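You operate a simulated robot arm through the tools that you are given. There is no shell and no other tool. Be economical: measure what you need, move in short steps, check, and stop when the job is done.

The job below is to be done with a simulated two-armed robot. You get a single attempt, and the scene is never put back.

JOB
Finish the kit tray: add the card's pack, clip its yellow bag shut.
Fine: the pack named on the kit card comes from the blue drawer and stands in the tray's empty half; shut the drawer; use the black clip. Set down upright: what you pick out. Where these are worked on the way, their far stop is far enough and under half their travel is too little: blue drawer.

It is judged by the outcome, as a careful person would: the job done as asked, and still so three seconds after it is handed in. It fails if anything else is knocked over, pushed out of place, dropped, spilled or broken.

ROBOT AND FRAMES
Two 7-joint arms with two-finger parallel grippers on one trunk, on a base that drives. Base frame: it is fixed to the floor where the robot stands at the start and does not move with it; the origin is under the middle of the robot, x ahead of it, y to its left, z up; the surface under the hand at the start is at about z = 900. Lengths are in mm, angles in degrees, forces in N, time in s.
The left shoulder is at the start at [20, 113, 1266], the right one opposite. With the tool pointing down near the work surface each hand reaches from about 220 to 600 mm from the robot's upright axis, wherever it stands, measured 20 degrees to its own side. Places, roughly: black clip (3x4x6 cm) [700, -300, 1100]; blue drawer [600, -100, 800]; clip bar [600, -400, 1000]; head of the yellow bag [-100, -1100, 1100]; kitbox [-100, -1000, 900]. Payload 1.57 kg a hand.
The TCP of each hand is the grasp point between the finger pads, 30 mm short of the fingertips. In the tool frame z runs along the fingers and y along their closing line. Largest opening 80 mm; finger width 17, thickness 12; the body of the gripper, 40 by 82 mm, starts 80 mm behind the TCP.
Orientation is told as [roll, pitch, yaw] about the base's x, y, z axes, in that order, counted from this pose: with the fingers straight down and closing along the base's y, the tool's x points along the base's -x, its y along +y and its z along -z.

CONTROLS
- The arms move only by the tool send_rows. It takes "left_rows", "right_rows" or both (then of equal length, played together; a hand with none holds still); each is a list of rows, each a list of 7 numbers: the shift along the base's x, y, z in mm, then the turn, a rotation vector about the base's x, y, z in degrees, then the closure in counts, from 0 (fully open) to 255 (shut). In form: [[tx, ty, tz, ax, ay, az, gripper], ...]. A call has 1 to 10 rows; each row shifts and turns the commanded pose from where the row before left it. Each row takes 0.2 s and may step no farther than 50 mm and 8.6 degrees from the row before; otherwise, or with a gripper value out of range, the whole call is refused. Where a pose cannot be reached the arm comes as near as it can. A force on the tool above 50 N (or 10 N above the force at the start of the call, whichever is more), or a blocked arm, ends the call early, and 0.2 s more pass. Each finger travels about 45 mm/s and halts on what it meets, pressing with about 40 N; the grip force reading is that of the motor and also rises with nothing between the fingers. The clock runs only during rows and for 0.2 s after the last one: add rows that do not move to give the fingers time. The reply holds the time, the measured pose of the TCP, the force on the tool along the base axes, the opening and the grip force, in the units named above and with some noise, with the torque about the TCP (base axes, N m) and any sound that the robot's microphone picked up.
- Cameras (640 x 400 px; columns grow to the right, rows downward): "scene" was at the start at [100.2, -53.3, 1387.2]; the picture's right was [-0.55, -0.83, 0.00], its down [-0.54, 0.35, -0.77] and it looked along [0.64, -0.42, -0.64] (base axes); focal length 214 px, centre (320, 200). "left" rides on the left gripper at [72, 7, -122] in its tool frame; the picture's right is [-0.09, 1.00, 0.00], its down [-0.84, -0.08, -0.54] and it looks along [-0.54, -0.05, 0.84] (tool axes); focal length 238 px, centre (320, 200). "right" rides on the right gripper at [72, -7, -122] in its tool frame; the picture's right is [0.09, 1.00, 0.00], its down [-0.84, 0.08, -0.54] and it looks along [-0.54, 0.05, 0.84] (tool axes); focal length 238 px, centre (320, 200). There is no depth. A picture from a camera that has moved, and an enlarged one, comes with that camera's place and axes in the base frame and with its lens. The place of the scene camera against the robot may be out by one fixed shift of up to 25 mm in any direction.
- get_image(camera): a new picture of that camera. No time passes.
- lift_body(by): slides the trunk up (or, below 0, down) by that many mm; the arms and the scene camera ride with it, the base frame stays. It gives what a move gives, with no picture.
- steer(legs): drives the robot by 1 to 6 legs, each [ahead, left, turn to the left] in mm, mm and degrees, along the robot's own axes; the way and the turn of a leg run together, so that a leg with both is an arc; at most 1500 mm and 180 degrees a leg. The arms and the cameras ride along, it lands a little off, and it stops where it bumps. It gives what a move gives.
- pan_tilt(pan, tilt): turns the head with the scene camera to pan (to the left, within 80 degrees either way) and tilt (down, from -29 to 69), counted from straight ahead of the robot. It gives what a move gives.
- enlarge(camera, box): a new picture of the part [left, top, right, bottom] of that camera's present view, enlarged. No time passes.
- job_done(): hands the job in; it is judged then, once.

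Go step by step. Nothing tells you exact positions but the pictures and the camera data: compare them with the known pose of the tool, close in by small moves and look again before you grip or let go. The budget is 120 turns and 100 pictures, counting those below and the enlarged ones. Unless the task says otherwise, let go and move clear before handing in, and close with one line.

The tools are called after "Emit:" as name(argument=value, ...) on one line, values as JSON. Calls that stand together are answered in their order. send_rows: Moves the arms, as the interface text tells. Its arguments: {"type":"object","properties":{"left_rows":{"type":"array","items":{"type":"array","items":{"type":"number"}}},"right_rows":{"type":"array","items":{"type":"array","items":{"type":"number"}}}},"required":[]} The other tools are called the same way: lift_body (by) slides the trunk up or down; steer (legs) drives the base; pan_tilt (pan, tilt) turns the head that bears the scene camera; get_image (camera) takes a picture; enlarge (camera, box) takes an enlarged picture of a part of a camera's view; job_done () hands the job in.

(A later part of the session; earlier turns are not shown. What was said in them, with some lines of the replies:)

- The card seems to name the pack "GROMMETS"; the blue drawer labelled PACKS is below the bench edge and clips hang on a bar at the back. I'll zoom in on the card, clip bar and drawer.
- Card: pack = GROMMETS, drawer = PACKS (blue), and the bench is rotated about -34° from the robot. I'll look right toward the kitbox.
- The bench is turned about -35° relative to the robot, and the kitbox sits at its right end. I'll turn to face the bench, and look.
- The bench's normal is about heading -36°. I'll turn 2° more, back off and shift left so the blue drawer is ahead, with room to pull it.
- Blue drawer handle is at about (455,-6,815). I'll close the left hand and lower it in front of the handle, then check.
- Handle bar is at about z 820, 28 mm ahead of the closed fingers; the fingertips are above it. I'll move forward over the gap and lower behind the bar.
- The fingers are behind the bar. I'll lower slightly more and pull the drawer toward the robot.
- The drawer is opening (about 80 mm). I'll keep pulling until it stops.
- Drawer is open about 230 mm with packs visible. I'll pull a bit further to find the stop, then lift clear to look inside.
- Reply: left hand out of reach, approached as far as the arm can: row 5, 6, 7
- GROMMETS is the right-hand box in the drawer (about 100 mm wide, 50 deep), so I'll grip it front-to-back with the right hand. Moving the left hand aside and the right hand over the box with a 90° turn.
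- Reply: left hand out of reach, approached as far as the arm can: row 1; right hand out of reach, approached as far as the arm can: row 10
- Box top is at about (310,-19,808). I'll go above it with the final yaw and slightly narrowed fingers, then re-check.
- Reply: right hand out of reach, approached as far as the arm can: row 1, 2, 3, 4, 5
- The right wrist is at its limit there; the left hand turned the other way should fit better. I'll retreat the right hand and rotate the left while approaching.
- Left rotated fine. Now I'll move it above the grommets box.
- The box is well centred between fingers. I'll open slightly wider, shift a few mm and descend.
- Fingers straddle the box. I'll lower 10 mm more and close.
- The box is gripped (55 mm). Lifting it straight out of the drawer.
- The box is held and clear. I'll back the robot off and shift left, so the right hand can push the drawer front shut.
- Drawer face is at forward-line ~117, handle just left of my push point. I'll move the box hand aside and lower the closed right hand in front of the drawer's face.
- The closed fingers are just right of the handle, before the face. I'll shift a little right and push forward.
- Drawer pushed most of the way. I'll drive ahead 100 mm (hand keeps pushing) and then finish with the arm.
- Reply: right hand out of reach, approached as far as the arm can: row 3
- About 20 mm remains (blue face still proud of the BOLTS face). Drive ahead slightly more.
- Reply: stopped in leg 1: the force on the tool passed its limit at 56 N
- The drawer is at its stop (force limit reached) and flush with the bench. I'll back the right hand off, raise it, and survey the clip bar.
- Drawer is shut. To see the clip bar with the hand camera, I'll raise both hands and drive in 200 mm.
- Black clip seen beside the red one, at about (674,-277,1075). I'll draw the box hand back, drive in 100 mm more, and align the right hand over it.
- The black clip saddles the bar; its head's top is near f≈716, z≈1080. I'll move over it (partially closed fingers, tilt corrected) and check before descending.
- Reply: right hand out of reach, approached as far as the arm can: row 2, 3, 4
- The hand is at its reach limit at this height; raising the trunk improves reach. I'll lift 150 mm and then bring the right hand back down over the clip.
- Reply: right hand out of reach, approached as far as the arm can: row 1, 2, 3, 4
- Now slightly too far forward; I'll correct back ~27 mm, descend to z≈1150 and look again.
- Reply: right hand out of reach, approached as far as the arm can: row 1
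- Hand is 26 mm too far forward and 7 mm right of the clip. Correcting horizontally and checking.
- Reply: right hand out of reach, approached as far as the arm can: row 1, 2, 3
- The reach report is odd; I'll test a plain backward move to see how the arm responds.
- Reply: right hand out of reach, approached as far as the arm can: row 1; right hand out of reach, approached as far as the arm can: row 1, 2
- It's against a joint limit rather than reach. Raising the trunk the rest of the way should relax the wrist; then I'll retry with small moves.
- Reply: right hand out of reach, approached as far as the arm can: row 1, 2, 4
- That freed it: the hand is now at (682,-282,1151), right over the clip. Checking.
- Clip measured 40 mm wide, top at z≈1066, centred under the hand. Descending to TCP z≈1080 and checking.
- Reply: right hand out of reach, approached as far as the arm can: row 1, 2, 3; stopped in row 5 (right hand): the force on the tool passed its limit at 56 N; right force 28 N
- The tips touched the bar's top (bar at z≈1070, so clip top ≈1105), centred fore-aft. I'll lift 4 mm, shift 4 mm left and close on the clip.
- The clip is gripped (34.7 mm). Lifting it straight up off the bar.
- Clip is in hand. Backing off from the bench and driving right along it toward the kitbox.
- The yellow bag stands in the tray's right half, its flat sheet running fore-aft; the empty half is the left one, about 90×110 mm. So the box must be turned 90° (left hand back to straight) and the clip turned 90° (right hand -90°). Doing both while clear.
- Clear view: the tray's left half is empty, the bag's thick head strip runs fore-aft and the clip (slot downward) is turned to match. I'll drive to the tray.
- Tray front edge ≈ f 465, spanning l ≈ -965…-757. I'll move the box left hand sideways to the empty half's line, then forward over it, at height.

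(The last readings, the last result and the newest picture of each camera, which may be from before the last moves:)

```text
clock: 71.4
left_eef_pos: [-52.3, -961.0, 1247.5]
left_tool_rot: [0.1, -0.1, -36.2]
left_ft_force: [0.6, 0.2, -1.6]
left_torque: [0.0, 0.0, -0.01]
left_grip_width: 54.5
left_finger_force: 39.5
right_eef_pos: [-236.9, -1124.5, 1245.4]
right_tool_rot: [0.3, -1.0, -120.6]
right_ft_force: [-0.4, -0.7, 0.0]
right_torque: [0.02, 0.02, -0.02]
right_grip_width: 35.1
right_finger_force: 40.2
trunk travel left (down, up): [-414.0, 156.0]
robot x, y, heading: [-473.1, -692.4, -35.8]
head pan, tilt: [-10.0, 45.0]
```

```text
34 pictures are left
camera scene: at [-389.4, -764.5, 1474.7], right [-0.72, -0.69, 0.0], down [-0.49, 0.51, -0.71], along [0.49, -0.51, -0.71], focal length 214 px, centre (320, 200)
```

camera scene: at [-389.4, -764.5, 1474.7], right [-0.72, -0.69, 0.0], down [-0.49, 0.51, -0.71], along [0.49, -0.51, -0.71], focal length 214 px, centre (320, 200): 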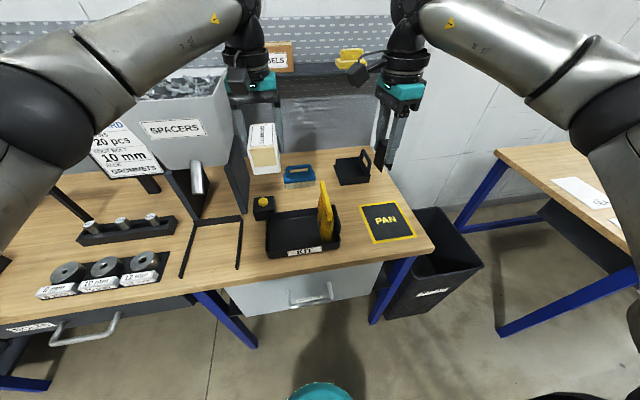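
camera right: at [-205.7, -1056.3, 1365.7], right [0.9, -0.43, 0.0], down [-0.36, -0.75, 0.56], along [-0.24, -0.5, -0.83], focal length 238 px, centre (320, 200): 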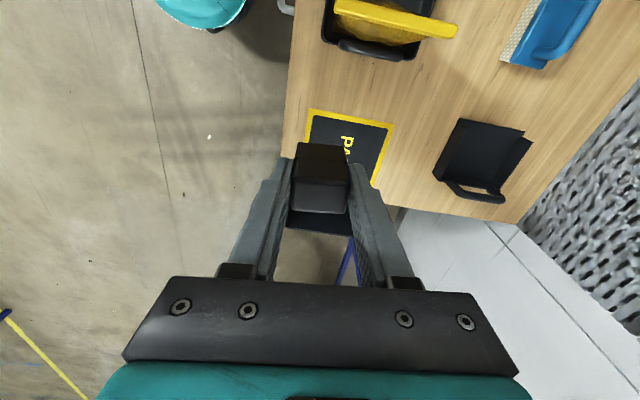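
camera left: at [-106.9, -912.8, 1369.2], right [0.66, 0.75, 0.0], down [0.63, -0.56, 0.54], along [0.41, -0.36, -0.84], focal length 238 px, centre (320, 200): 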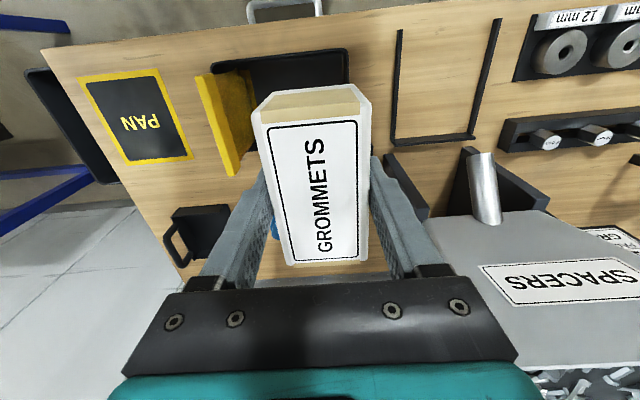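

Box is centred above the empty half (f 526, l -806). Descending to just above the tray.

Emit:
send_rows(left_rows=[[0.3, -0.3, -36, 0, 0, 0, 255], [0.3, -0.3, -36, 0, 0, 0, 255], [0.3, -0.3, -36, 0, 0, 0, 255], [0.3, -0.3, -36, 0, 0, 0, 255], [0.3, -0.3, -36, 0, 0, 0, 255], [0, 0, -36, 0, 0, 0, 255], [0, 0, -36, 0, 0, 0, 255]])

Emit:
get_image(camera="left")

Emit:
enlarge(camera="scene", box=[220, 160, 400, 280])

```text
clock: 73.0
left_eef_pos: [-52.3, -962.4, 996.0]
left_tool_rot: [0.2, -0.1, -36.1]
left_ft_force: [-0.2, -0.7, -1.9]
left_torque: [-0.01, -0.01, -0.03]
left_grip_width: 54.5
left_finger_force: 40.4
right_eef_pos: [-236.5, -1125.1, 1246.0]
right_tool_rot: [0.2, -1.1, -120.7]
right_ft_force: [-0.6, 0.1, -0.1]
right_torque: [-0.03, -0.02, -0.03]
right_grip_width: 34.9
right_finger_force: 40.0
trunk travel left (down, up): [-414.0, 156.0]
robot x, y, heading: [-473.8, -688.2, -35.9]
head pan, tilt: [-10.0, 45.0]
```

```text
33 pictures are left
camera left: at [-107.1, -914.1, 1117.5], right [0.66, 0.75, 0.0], down [0.63, -0.56, 0.54], along [0.41, -0.36, -0.84], focal length 238 px, centre (320, 200)
```

left: 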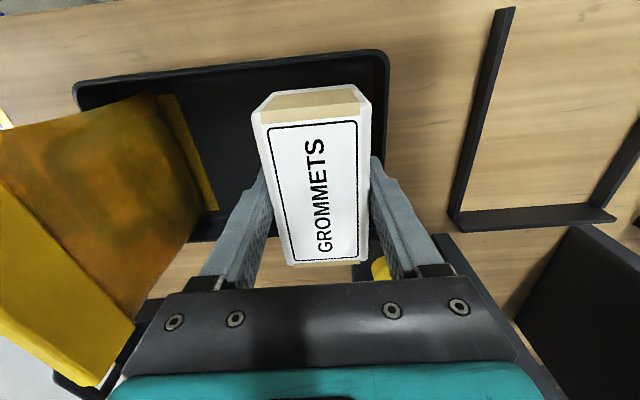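

```text
3.33 times, centred on (310, 220) of scene
camera zoom: at [-389.3, -763.8, 1474.7], right [-0.72, -0.69, 0.0], down [-0.49, 0.51, -0.71], along [0.49, -0.51, -0.71], focal length 715 px, centre (353, 133)
```

zoom: 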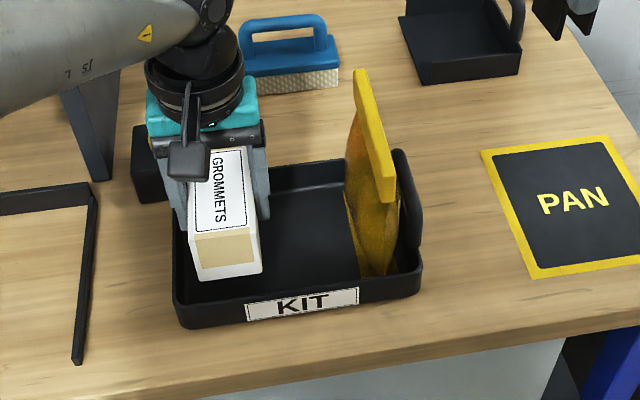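

Box hangs above the empty half with clearance all round. A small centring shift, then lower gently until contact.

Emit:
send_rows(left_rows=[[1.3, -8.3, -10, 0, 0, 0, 255], [0, 0, -10, 0, 0, 0, 255], [0, 0, -8, 0, 0, 0, 255], [0, 0, -4, 0, 0, 0, 255], [0, 0, -4, 0, 0, 0, 255], [0, 0, 0, 0, 0, 0, 255]])

Emit:
enlarge(camera="scene", box=[220, 160, 400, 280])

```text
clock: 74.4
left_eef_pos: [-50.6, -970.0, 959.7]
left_tool_rot: [0.0, -0.1, -36.0]
left_ft_force: [-0.3, 0.4, -1.5]
left_torque: [0.02, -0.01, -0.02]
left_grip_width: 54.8
left_finger_force: 39.5
right_eef_pos: [-237.8, -1123.9, 1246.0]
right_tool_rot: [0.2, -1.1, -120.7]
right_ft_force: [-0.1, 0.2, 0.0]
right_torque: [0.02, 0.01, -0.02]
right_grip_width: 34.6
right_finger_force: 39.9
trunk travel left (down, up): [-414.0, 156.0]
robot x, y, heading: [-472.4, -692.0, -35.9]
head pan, tilt: [-10.0, 45.0]
```

```text
3.33 times, centred on (310, 220) of scene
camera zoom: at [-389.3, -763.5, 1474.7], right [-0.72, -0.69, 0.0], down [-0.49, 0.51, -0.71], along [0.49, -0.51, -0.71], focal length 715 px, centre (353, 133)
```

zoom: 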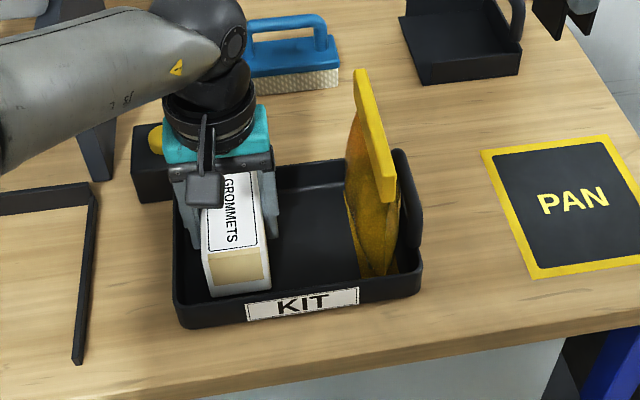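

No contact yet; lower further in small steps.

Emit:
send_rows(left_rows=[[0, 0, -4, 0, 0, 0, 255], [0, 0, -4, 0, 0, 0, 255], [0, 0, -3, 0, 0, 0, 255]])

Emit:
send_rows(left_rows=[[0, 0, -3, 0, 0, 0, 255], [0, 0, -3, 0, 0, 0, 255]])

Emit:
send_rows(left_rows=[[0, 0, -2, 0, 0, 0, 255], [0, 0, -2, 0, 0, 0, 255]])

```text
clock: 75.2
left_eef_pos: [-51.4, -970.3, 951.6]
left_tool_rot: [0.0, -0.2, -36.0]
left_ft_force: [0.5, 2.1, 14.8]
left_torque: [0.52, 0.62, -0.1]
left_grip_width: 54.3
left_finger_force: 40.1
right_eef_pos: [-237.4, -1122.5, 1247.3]
right_tool_rot: [0.2, -1.1, -120.7]
right_ft_force: [0.5, 0.1, -0.9]
right_torque: [0.01, -0.03, 0.0]
right_grip_width: 34.8
right_finger_force: 39.8
trunk travel left (down, up): [-414.0, 156.0]
robot x, y, heading: [-471.9, -693.1, -36.1]
head pan, tilt: [-10.0, 45.0]
```

```text
clock: 75.8
left_eef_pos: [-50.2, -970.7, 946.9]
left_tool_rot: [-0.1, -0.6, -36.0]
left_ft_force: [-0.4, 3.1, 34.5]
left_torque: [0.07, -0.09, 0.06]
left_grip_width: 54.1
left_finger_force: 40.2
right_eef_pos: [-239.1, -1122.3, 1247.2]
right_tool_rot: [0.3, -1.2, -120.7]
right_ft_force: [-0.3, -0.8, 0.1]
right_torque: [0.0, 0.05, -0.05]
right_grip_width: 34.6
right_finger_force: 39.9
trunk travel left (down, up): [-414.0, 156.0]
robot x, y, heading: [-471.3, -694.0, -36.3]
head pan, tilt: [-10.0, 45.0]
```

```text
clock: 76.4
left_eef_pos: [-50.9, -972.0, 943.0]
left_tool_rot: [0.0, -0.6, -36.1]
left_ft_force: [-1.2, 2.0, 33.5]
left_torque: [0.02, 0.0, -0.04]
left_grip_width: 54.8
left_finger_force: 40.2
right_eef_pos: [-239.4, -1122.7, 1247.2]
right_tool_rot: [0.3, -1.1, -120.8]
right_ft_force: [-0.4, -0.3, 0.1]
right_torque: [0.0, 0.0, 0.01]
right_grip_width: 35.0
right_finger_force: 40.5
trunk travel left (down, up): [-414.0, 156.0]
robot x, y, heading: [-471.1, -689.4, -36.0]
head pan, tilt: [-10.0, 45.0]
```

The box is resting on the tray floor. Opening just enough (tray wall is near) and rising.

Emit:
send_rows(left_rows=[[0, 0, 1, 0, 0, 0, 60], [0, 0, 0, 0, 0, 0, 55], [0, 0, 0, 0, 0, 0, 55], [0, 0, 20, 0, 0, 0, 55], [0, 0, 30, 0, 0, 0, 55], [0, 0, 40, 0, 0, 0, 55], [0, 0, 45, 0, 0, 0, 55], [0, 0, 45, 0, 0, 0, 55], [0, 0, 45, 0, 0, 0, 55]])

Emit:
get_image(camera="left")

Emit:
enlarge(camera="scene", box=[220, 160, 400, 280])

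```text
clock: 78.4
left_eef_pos: [-50.5, -969.8, 1166.2]
left_tool_rot: [0.1, 0.1, -36.2]
left_ft_force: [0.2, -0.4, 0.0]
left_torque: [-0.03, 0.0, 0.0]
left_grip_width: 62.6
left_finger_force: 0.1
right_eef_pos: [-237.5, -1124.0, 1245.9]
right_tool_rot: [0.2, -1.1, -120.7]
right_ft_force: [0.8, 0.6, -0.4]
right_torque: [0.02, -0.03, 0.02]
right_grip_width: 35.0
right_finger_force: 39.9
trunk travel left (down, up): [-414.0, 156.0]
robot x, y, heading: [-472.6, -693.7, -35.9]
head pan, tilt: [-10.0, 45.0]
```

```text
30 pictures are left
camera left: at [-105.4, -921.0, 1287.2], right [0.66, 0.75, 0.0], down [0.63, -0.56, 0.54], along [0.41, -0.36, -0.84], focal length 238 px, centre (320, 200)
```

left: 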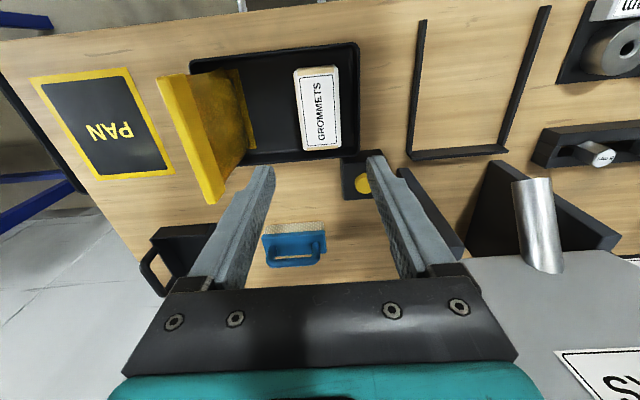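

```text
3.33 times, centred on (310, 220) of scene
camera zoom: at [-389.8, -763.3, 1474.8], right [-0.72, -0.69, 0.0], down [-0.49, 0.51, -0.71], along [0.49, -0.51, -0.71], focal length 715 px, centre (353, 133)
```

zoom: 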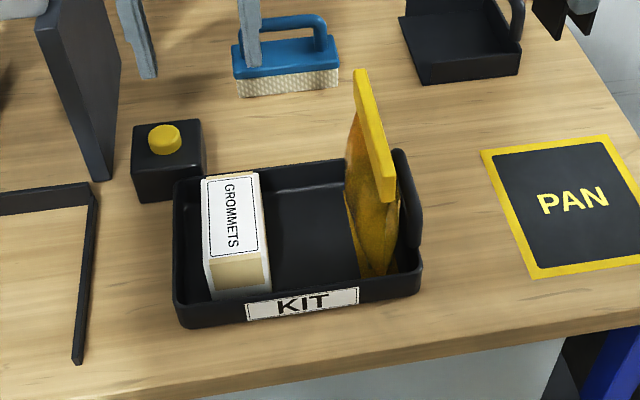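

Pack stands upright in the empty half. Bag head: centre ≈ f 521, l -933, top z ≈1064. Left hand retreats while the right hand brings the clip above the head.

Emit:
send_rows(left_rows=[[-32.3, 23.6, 0, 0, 0, 0, 55], [-32.3, 23.6, 0, 0, 0, 0, 55], [-32.3, 23.6, 0, 0, 0, 0, 55], [-32.3, 23.6, 0, 0, 0, 0, 55], [-32.3, 23.6, 0, 0, 0, 0, 55], [10, 13, 0, 0, 0, 0, 55], [20, 27, 0, 0, 0, 0, 55], [20, 27, 0, 0, 0, 0, 55]], right_rows=[[0, 0, 0, 0, 0, -1.8, 255], [0, 0, 0, 0, 0, -1.8, 255], [0, 0, 0, 0, 0, -1.8, 255], [0, 0, 0, 0, 0, 0, 255], [21.2, 12.7, 0, 0, 0, 0, 255], [21.2, 12.7, 0, 0, 0, 0, 255], [21.2, 12.7, 0, 0, 0, 0, 255], [21.2, 12.7, 0, 0, 0, 0, 255]])

Emit:
get_image(camera="right")

Emit:
enlarge(camera="scene", box=[250, 60, 430, 260])

```text
clock: 80.2
left_eef_pos: [-160.5, -783.9, 1165.8]
left_tool_rot: [0.0, -0.2, -36.1]
left_ft_force: [0.1, 0.8, -0.2]
left_torque: [-0.02, 0.0, 0.04]
left_grip_width: 63.1
left_finger_force: 0.0
right_eef_pos: [-152.1, -1071.9, 1246.2]
right_tool_rot: [0.2, -1.3, -126.1]
right_ft_force: [1.2, -0.1, -0.9]
right_torque: [-0.02, 0.01, 0.03]
right_grip_width: 34.9
right_finger_force: 39.9
trunk travel left (down, up): [-414.0, 156.0]
robot x, y, heading: [-476.0, -694.2, -36.0]
head pan, tilt: [-10.0, 45.0]
```

```text
28 pictures are left
camera right: at [-114.5, -1007.0, 1365.8], right [0.86, -0.51, 0.0], down [-0.43, -0.71, 0.56], along [-0.28, -0.48, -0.83], focal length 238 px, centre (320, 200)
```

right: 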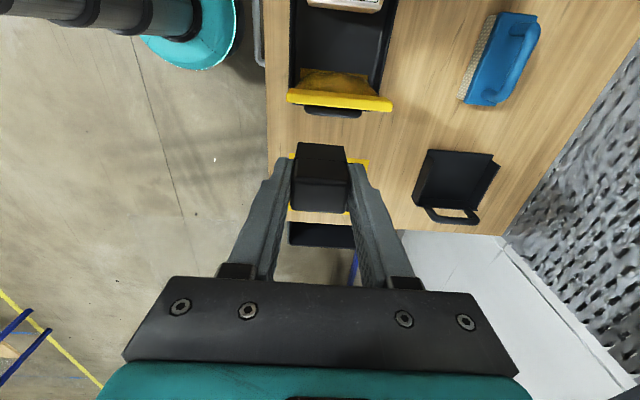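

```text
2.00 times, centred on (340, 160) of scene
camera zoom: at [-388.5, -762.2, 1474.8], right [-0.72, -0.69, 0.0], down [-0.49, 0.51, -0.71], along [0.49, -0.51, -0.71], focal length 429 px, centre (280, 280)
```

zoom: 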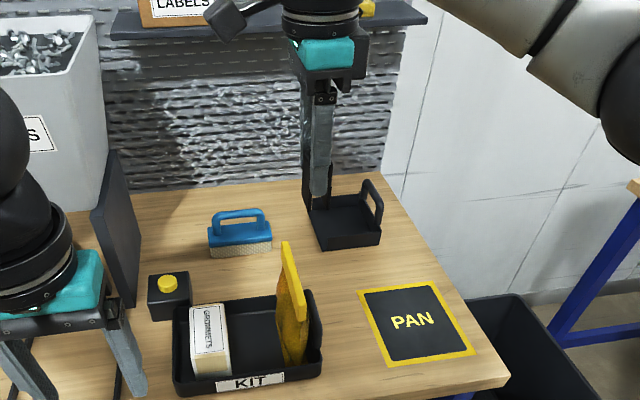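

Refined head: centre f≈533, l≈-937, top z≈1058. Shifting there and lowering to leave the clip about 25 mm above the head.

Emit:
send_rows(right_rows=[[14.2, 0.8, 0, 0, 0, 0, 255], [14.2, 0.7, 0, 0, 0, 0, 255], [0, 0, -25, 0, 0, 0, 255], [0, 0, -25, 0, 0, 0, 255], [0, 0, -25, 0, 0, 0, 255], [0, 0, -20, 0, 0, 0, 255], [0, 0, 0, 0, 0, 0, 255]])

Emit:
get_image(camera="right")

Emit:
enlarge(camera="scene", box=[270, 120, 390, 240])

Emit:
enlarge(camera="left", box=[0, 0, 320, 200])

```text
clock: 81.8
left_eef_pos: [-160.9, -785.0, 1166.2]
left_tool_rot: [0.0, 0.0, -36.1]
left_ft_force: [0.7, -0.5, 1.0]
left_torque: [-0.01, -0.01, -0.01]
left_grip_width: 62.8
left_finger_force: 0.0
right_eef_pos: [-123.9, -1071.2, 1151.5]
right_tool_rot: [0.2, -1.0, -126.1]
right_ft_force: [0.1, -0.4, 0.0]
right_torque: [-0.03, -0.02, -0.02]
right_grip_width: 34.9
right_finger_force: 39.4
trunk travel left (down, up): [-414.0, 156.0]
robot x, y, heading: [-468.0, -692.8, -35.9]
head pan, tilt: [-10.0, 45.0]
```

```text
26 pictures are left
camera right: at [-87.4, -1006.3, 1271.1], right [0.86, -0.51, 0.0], down [-0.43, -0.71, 0.56], along [-0.28, -0.48, -0.83], focal length 238 px, centre (320, 200)
```

right: 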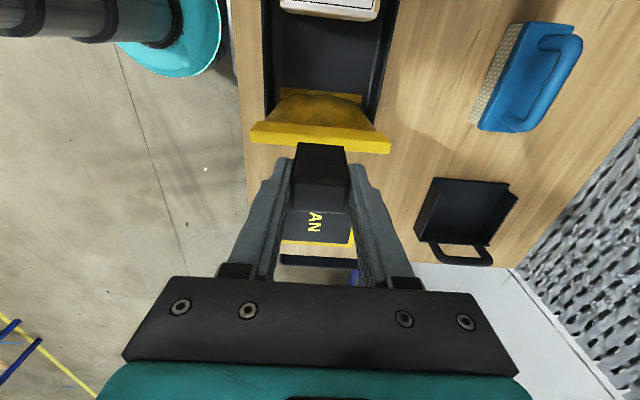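

```text
3.33 times, centred on (330, 180) of scene
camera zoom: at [-389.5, -763.4, 1474.8], right [-0.72, -0.69, 0.0], down [-0.49, 0.51, -0.71], along [0.49, -0.51, -0.71], focal length 715 px, centre (287, 267)
```

zoom: 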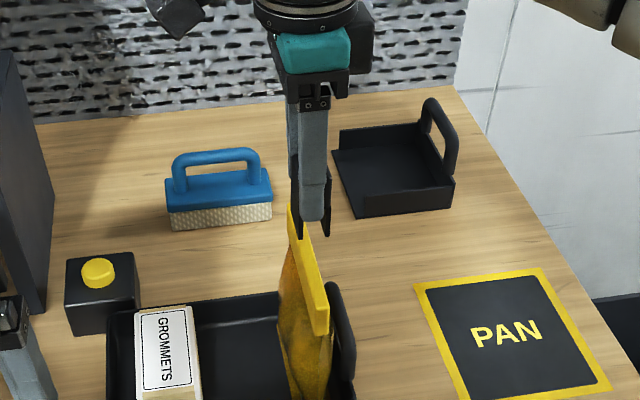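

```text
2.00 times, centred on (160, 100) of left
camera zoom: at [-216.5, -736.3, 1287.5], right [0.66, 0.75, 0.0], down [0.63, -0.56, 0.54], along [0.41, -0.36, -0.84], focal length 477 px, centre (640, 400)
```

zoom: 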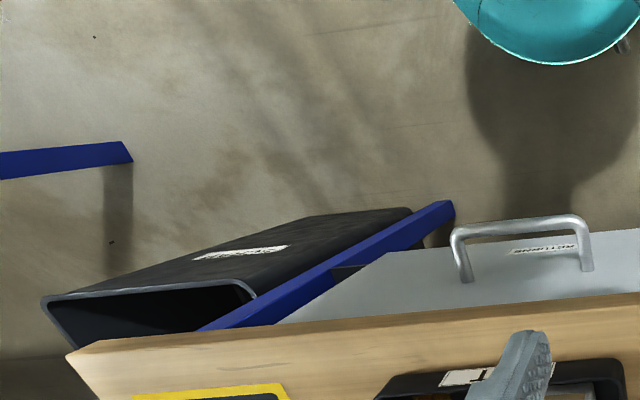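

The fork of the clip is right above the head strip. Zooming closely to compare slot and head alignment.

Emit:
enlarge(camera="scene", box=[305, 165, 355, 225])

Emit:
enlarge(camera="right", box=[240, 100, 400, 200])

```text
6.67 times, centred on (330, 195) of scene
camera zoom: at [-389.5, -763.4, 1474.8], right [-0.72, -0.69, 0.0], down [-0.49, 0.51, -0.71], along [0.49, -0.51, -0.71], focal length 1430 px, centre (253, 233)
```

zoom: 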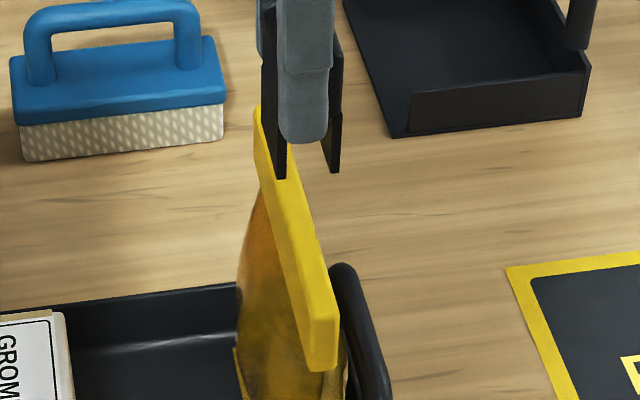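

```text
4.00 times, centred on (320, 150) of right
camera zoom: at [-87.4, -1006.3, 1271.1], right [0.86, -0.51, 0.0], down [-0.43, -0.71, 0.56], along [-0.28, -0.48, -0.83], focal length 953 px, centre (320, 400)
```

zoom: 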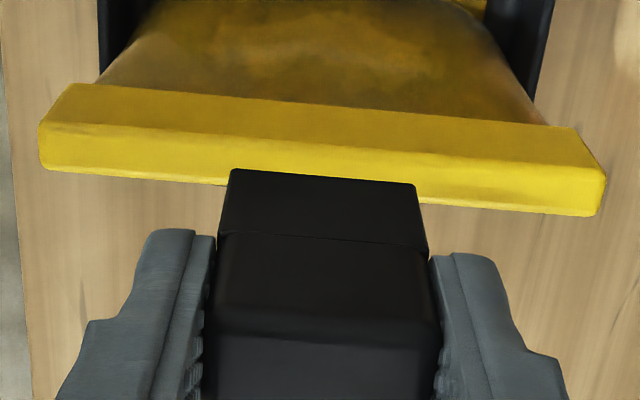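

Slot ≈15 mm vs head ≈10 mm, and laterally they look aligned to within ~2 mm. Lowering 28 mm and re-checking just above the head.

Emit:
send_rows(right_rows=[[-0.6, -0.8, -14, 0, 0, 0, 255], [0, 0, -14, 0, 0, 0, 255], [0, 0, 0, 0, 0, 0, 255]])

Emit:
enlarge(camera="scene", box=[305, 165, 355, 225])

Emit:
enlarge(camera="right", box=[240, 100, 400, 200])

```text
clock: 82.6
left_eef_pos: [-162.0, -784.4, 1164.9]
left_tool_rot: [0.1, 0.0, -36.1]
left_ft_force: [-0.3, 0.1, -0.2]
left_torque: [0.01, 0.01, 0.0]
left_grip_width: 62.9
left_finger_force: 0.0
right_eef_pos: [-125.4, -1071.0, 1122.7]
right_tool_rot: [0.3, -1.1, -126.1]
right_ft_force: [-0.4, -0.1, -0.2]
right_torque: [0.01, 0.01, -0.04]
right_grip_width: 34.8
right_finger_force: 39.5
trunk travel left (down, up): [-414.0, 156.0]
robot x, y, heading: [-471.1, -693.2, -35.9]
head pan, tilt: [-10.0, 45.0]
```

```text
6.67 times, centred on (330, 195) of scene
camera zoom: at [-389.4, -763.4, 1474.8], right [-0.72, -0.69, 0.0], down [-0.49, 0.51, -0.71], along [0.49, -0.51, -0.71], focal length 1430 px, centre (253, 233)
```

zoom: 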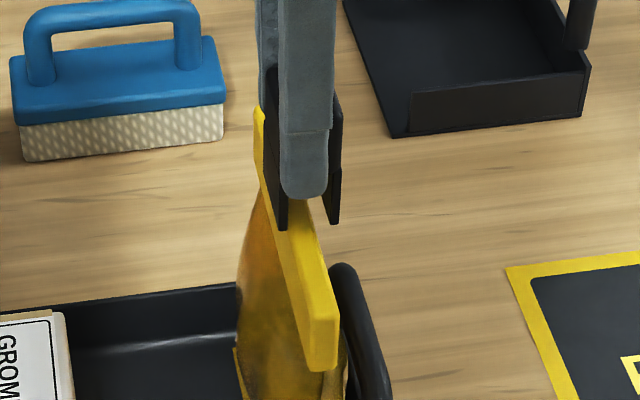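

```text
4.00 times, centred on (320, 150) of right
camera zoom: at [-87.9, -1007.4, 1242.7], right [0.86, -0.51, 0.0], down [-0.43, -0.71, 0.56], along [-0.28, -0.48, -0.83], focal length 953 px, centre (320, 400)
```

zoom: 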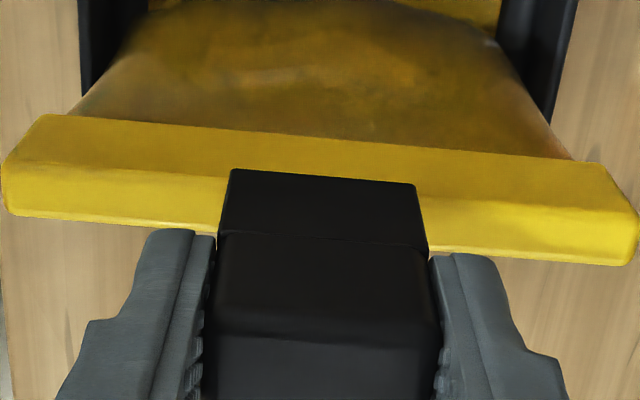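

Head appears ~2 mm left of the clip's slot centre. I'll shift 2 mm left and lower gently to feel contact.

Emit:
send_rows(right_rows=[[1.2, 1.6, 0, 0, 0, 0, 255], [0, 0, -5, 0, 0, 0, 255], [0, 0, -5, 0, 0, 0, 255], [0, 0, 0, 0, 0, 0, 255]])

Emit:
enlarge(camera="scene", box=[305, 165, 355, 225])

```text
clock: 83.6
left_eef_pos: [-162.1, -784.6, 1167.1]
left_tool_rot: [0.1, 0.0, -36.2]
left_ft_force: [0.1, -0.9, -0.2]
left_torque: [0.0, -0.02, -0.05]
left_grip_width: 62.9
left_finger_force: 0.0
right_eef_pos: [-122.6, -1070.8, 1112.0]
right_tool_rot: [0.2, -1.0, -126.1]
right_ft_force: [0.8, 0.8, -0.5]
right_torque: [-0.02, 0.0, 0.0]
right_grip_width: 34.8
right_finger_force: 40.6
trunk travel left (down, up): [-414.0, 156.0]
robot x, y, heading: [-469.9, -690.9, -35.9]
head pan, tilt: [-10.0, 45.0]
```

```text
6.67 times, centred on (330, 195) of scene
camera zoom: at [-389.4, -763.5, 1474.8], right [-0.72, -0.69, 0.0], down [-0.49, 0.51, -0.71], along [0.49, -0.51, -0.71], focal length 1430 px, centre (253, 233)
```

zoom: 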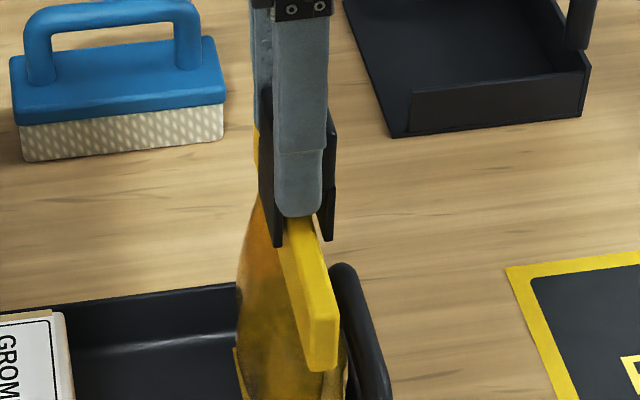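

The head now sits between the prongs, no contact force. Continue lowering.

Emit:
send_rows(right_rows=[[0, 0, -4, 0, 0, 0, 255], [0, 0, -4, 0, 0, 0, 255], [0, 0, -4, 0, 0, 0, 255], [0, 0, 0, 0, 0, 0, 255]])

Emit:
enlarge(camera="scene", box=[305, 165, 355, 225])

```text
clock: 84.6
left_eef_pos: [-162.1, -784.2, 1165.9]
left_tool_rot: [0.1, 0.0, -36.0]
left_ft_force: [0.6, 0.3, 0.0]
left_torque: [-0.02, 0.01, 0.01]
left_grip_width: 62.7
left_finger_force: 0.1
right_eef_pos: [-122.4, -1069.7, 1100.8]
right_tool_rot: [0.2, -1.0, -126.1]
right_ft_force: [0.3, 0.7, 0.3]
right_torque: [0.02, 0.0, -0.01]
right_grip_width: 34.8
right_finger_force: 39.6
trunk travel left (down, up): [-414.0, 156.0]
robot x, y, heading: [-471.2, -692.6, -36.0]
head pan, tilt: [-10.0, 45.0]
```

```text
6.67 times, centred on (330, 195) of scene
camera zoom: at [-389.4, -763.5, 1474.8], right [-0.72, -0.69, 0.0], down [-0.49, 0.51, -0.71], along [0.49, -0.51, -0.71], focal length 1430 px, centre (253, 233)
```

zoom: 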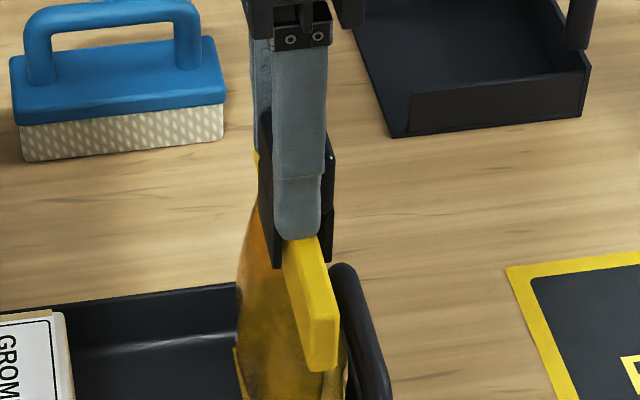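

Prongs straddle the head well. Continue down until it seats (force).

Emit:
send_rows(right_rows=[[0, 0, -3, 0, 0, 0, 255], [0, 0, -3, 0, 0, 0, 255], [0, 0, -3, 0, 0, 0, 255]])

Emit:
send_rows(right_rows=[[0, 0, -3, 0, 0, 0, 255], [0, 0, -3, 0, 0, 0, 255]])

Emit:
enlarge(camera="scene", box=[305, 165, 355, 225])

```text
clock: 85.4
left_eef_pos: [-162.2, -785.5, 1166.0]
left_tool_rot: [0.1, -0.1, -36.1]
left_ft_force: [-1.0, -0.3, -0.5]
left_torque: [-0.02, 0.0, 0.03]
left_grip_width: 62.4
left_finger_force: 0.0
right_eef_pos: [-123.6, -1071.2, 1094.6]
right_tool_rot: [0.4, -1.0, -126.1]
right_ft_force: [-2.0, 0.5, 12.7]
right_torque: [0.0, 0.18, -0.01]
right_grip_width: 34.9
right_finger_force: 39.9
trunk travel left (down, up): [-414.0, 156.0]
robot x, y, heading: [-476.0, -691.2, -36.0]
head pan, tilt: [-10.0, 45.0]
```

```text
clock: 86.0
left_eef_pos: [-163.6, -783.7, 1166.2]
left_tool_rot: [0.0, -0.2, -36.1]
left_ft_force: [-0.1, 0.1, -0.8]
left_torque: [-0.01, -0.02, 0.0]
left_grip_width: 62.5
left_finger_force: 0.1
right_eef_pos: [-122.8, -1071.3, 1093.7]
right_tool_rot: [0.9, -0.9, -126.1]
right_ft_force: [-5.3, -0.4, 43.8]
right_torque: [0.21, 0.81, 0.05]
right_grip_width: 34.8
right_finger_force: 39.8
trunk travel left (down, up): [-414.0, 156.0]
robot x, y, heading: [-470.8, -692.9, -36.1]
head pan, tilt: [-10.0, 45.0]
```

```text
6.67 times, centred on (330, 195) of scene
camera zoom: at [-392.7, -760.8, 1475.4], right [-0.72, -0.69, 0.0], down [-0.49, 0.51, -0.71], along [0.49, -0.51, -0.7], focal length 1430 px, centre (253, 233)
```

zoom: 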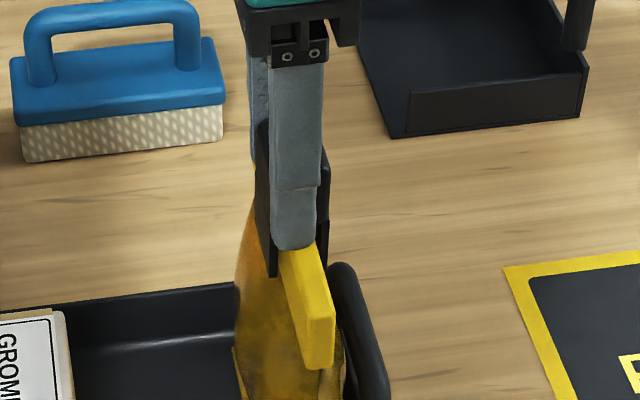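

Firm contact (44 N) — the clip is seated over the head. Relieving the load, opening, and rising clear.

Emit:
send_rows(right_rows=[[0, 0, 3, 0, 0, 0, 255], [0, 0, 1, 0, 0, 0, 200], [0, 0, 0, 0, 0, 0, 50], [0, 0, 0, 0, 0, 0, 50], [0, 0, 0, 0, 0, 0, 50], [0, 0, 15, 0, 0, 0, 50], [0, 0, 30, 0, 0, 0, 50], [0, 0, 40, 0, 0, 0, 50]])

Emit:
enlarge(camera="scene", box=[270, 140, 390, 240])

Emit:
get_image(camera="right")

```text
clock: 87.8
left_eef_pos: [-162.4, -783.5, 1165.5]
left_tool_rot: [0.1, 0.0, -36.1]
left_ft_force: [-0.3, 0.7, 0.3]
left_torque: [-0.02, 0.02, -0.01]
left_grip_width: 62.6
left_finger_force: 0.1
right_eef_pos: [-124.7, -1071.6, 1174.0]
right_tool_rot: [0.1, -1.1, -126.2]
right_ft_force: [-0.6, 0.0, 0.1]
right_torque: [-0.02, -0.02, 0.03]
right_grip_width: 64.5
right_finger_force: 0.1
trunk travel left (down, up): [-414.0, 156.0]
robot x, y, heading: [-472.6, -695.1, -36.0]
head pan, tilt: [-10.0, 45.0]
```

```text
4.00 times, centred on (330, 190) of scene
camera zoom: at [-389.7, -763.2, 1474.8], right [-0.72, -0.69, 0.0], down [-0.49, 0.51, -0.71], along [0.49, -0.51, -0.71], focal length 858 px, centre (280, 240)
```

zoom: 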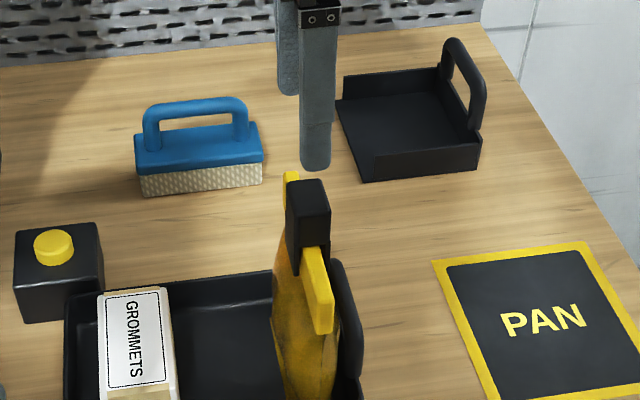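

```text
15 pictures are left
camera right: at [-87.0, -1006.1, 1295.3], right [0.86, -0.51, 0.0], down [-0.42, -0.71, 0.56], along [-0.29, -0.48, -0.83], focal length 238 px, centre (320, 200)
```

right: 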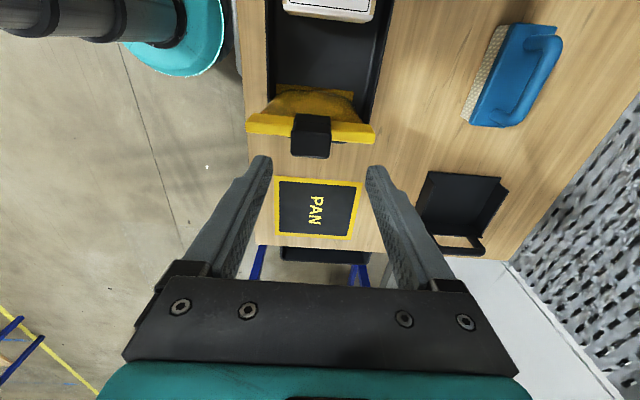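

The black clip sits on the bag head, bag and pack upright. Retracting the right hand, backing off and doing a final check of tray and drawer.

Emit:
send_rows(right_rows=[[0, 0, 40, 0, 0, 0, 50], [0, 0, 40, 0, 0, 0, 50], [-20, -27, 0, 0, 0, 0, 50], [-20, -27, 0, 0, 0, 0, 50]])

Emit:
steer(legs=[[-300, 0, 0]])

Emit:
enlarge(camera="scene", box=[220, 80, 400, 200])

Emit:
pan_tilt(pan=40, tilt=35)

Emit:
get_image(camera="scene")

```text
clock: 88.8
left_eef_pos: [-162.2, -784.9, 1164.1]
left_tool_rot: [0.1, 0.1, -36.2]
left_ft_force: [0.1, 0.3, -0.3]
left_torque: [0.02, 0.01, 0.0]
left_grip_width: 62.7
left_finger_force: 0.0
right_eef_pos: [-162.7, -1124.5, 1254.7]
right_tool_rot: [0.1, -1.1, -126.1]
right_ft_force: [-0.5, 0.1, -0.1]
right_torque: [0.04, 0.0, 0.0]
right_grip_width: 64.2
right_finger_force: 0.0
trunk travel left (down, up): [-414.0, 156.0]
robot x, y, heading: [-474.0, -693.4, -36.2]
head pan, tilt: [-10.0, 45.0]
```

```text
clock: 90.8
left_eef_pos: [-405.3, -608.9, 1165.6]
left_tool_rot: [0.1, -0.1, -36.2]
left_ft_force: [0.4, 0.2, -0.7]
left_torque: [-0.02, -0.03, 0.01]
left_grip_width: 62.8
left_finger_force: 0.0
right_eef_pos: [-406.2, -947.8, 1254.9]
right_tool_rot: [0.2, -1.0, -126.1]
right_ft_force: [-0.1, 0.4, 0.4]
right_torque: [0.01, 0.0, 0.01]
right_grip_width: 64.3
right_finger_force: 0.0
trunk travel left (down, up): [-414.0, 156.0]
robot x, y, heading: [-713.9, -517.7, -36.1]
head pan, tilt: [-10.0, 45.0]
```

```text
3.33 times, centred on (310, 140) of scene
camera zoom: at [-632.5, -586.8, 1474.8], right [-0.72, -0.69, 0.0], down [-0.49, 0.51, -0.71], along [0.49, -0.51, -0.71], focal length 715 px, centre (353, 400)
```

zoom: 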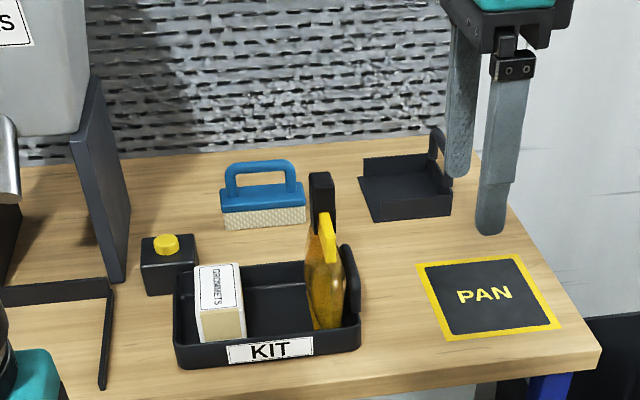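

```text
clock: 92.0
left_eef_pos: [-404.0, -607.6, 1165.4]
left_tool_rot: [0.1, 0.0, -36.1]
left_ft_force: [0.5, -0.7, -0.5]
left_torque: [0.01, -0.01, 0.0]
left_grip_width: 62.8
left_finger_force: 0.0
right_eef_pos: [-406.7, -949.4, 1255.4]
right_tool_rot: [0.2, -1.2, -126.1]
right_ft_force: [0.0, 0.0, 0.6]
right_torque: [0.02, 0.04, 0.0]
right_grip_width: 64.3
right_finger_force: 0.0
trunk travel left (down, up): [-414.0, 156.0]
robot x, y, heading: [-719.2, -518.1, -36.0]
head pan, tilt: [40.0, 35.0]
```

```text
13 pictures are left
camera scene: at [-600.4, -522.8, 1489.6], right [0.07, -1.0, 0.0], down [-0.57, -0.04, -0.82], along [0.82, 0.06, -0.57], focal length 214 px, centre (320, 200)
```

scene: 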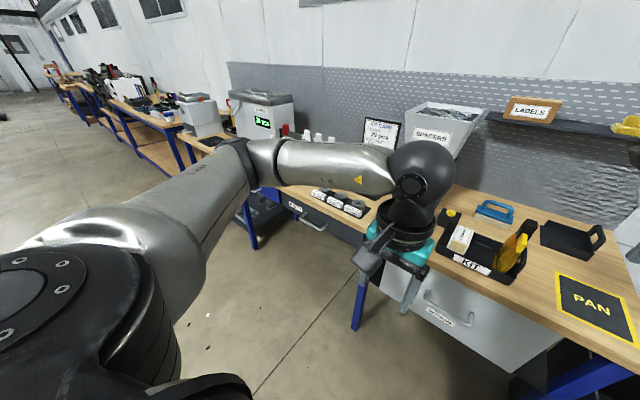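

Everything is in place: the grommets pack is upright in the tray's empty half, the black clip is on the yellow bag, the blue drawer is shut, and both hands are clear. Handing in.

Emit:
job_done()

```text
The job is handed in.
```

The kit tray is finished and handed in: the GROMMETS pack stands upright in the tray's empty half, the yellow bag is closed with the black clip, and the blue drawer is shut. The drawer was pushed to its stop and looked flush then, but the left arm was partly in the way of it in the last picture.
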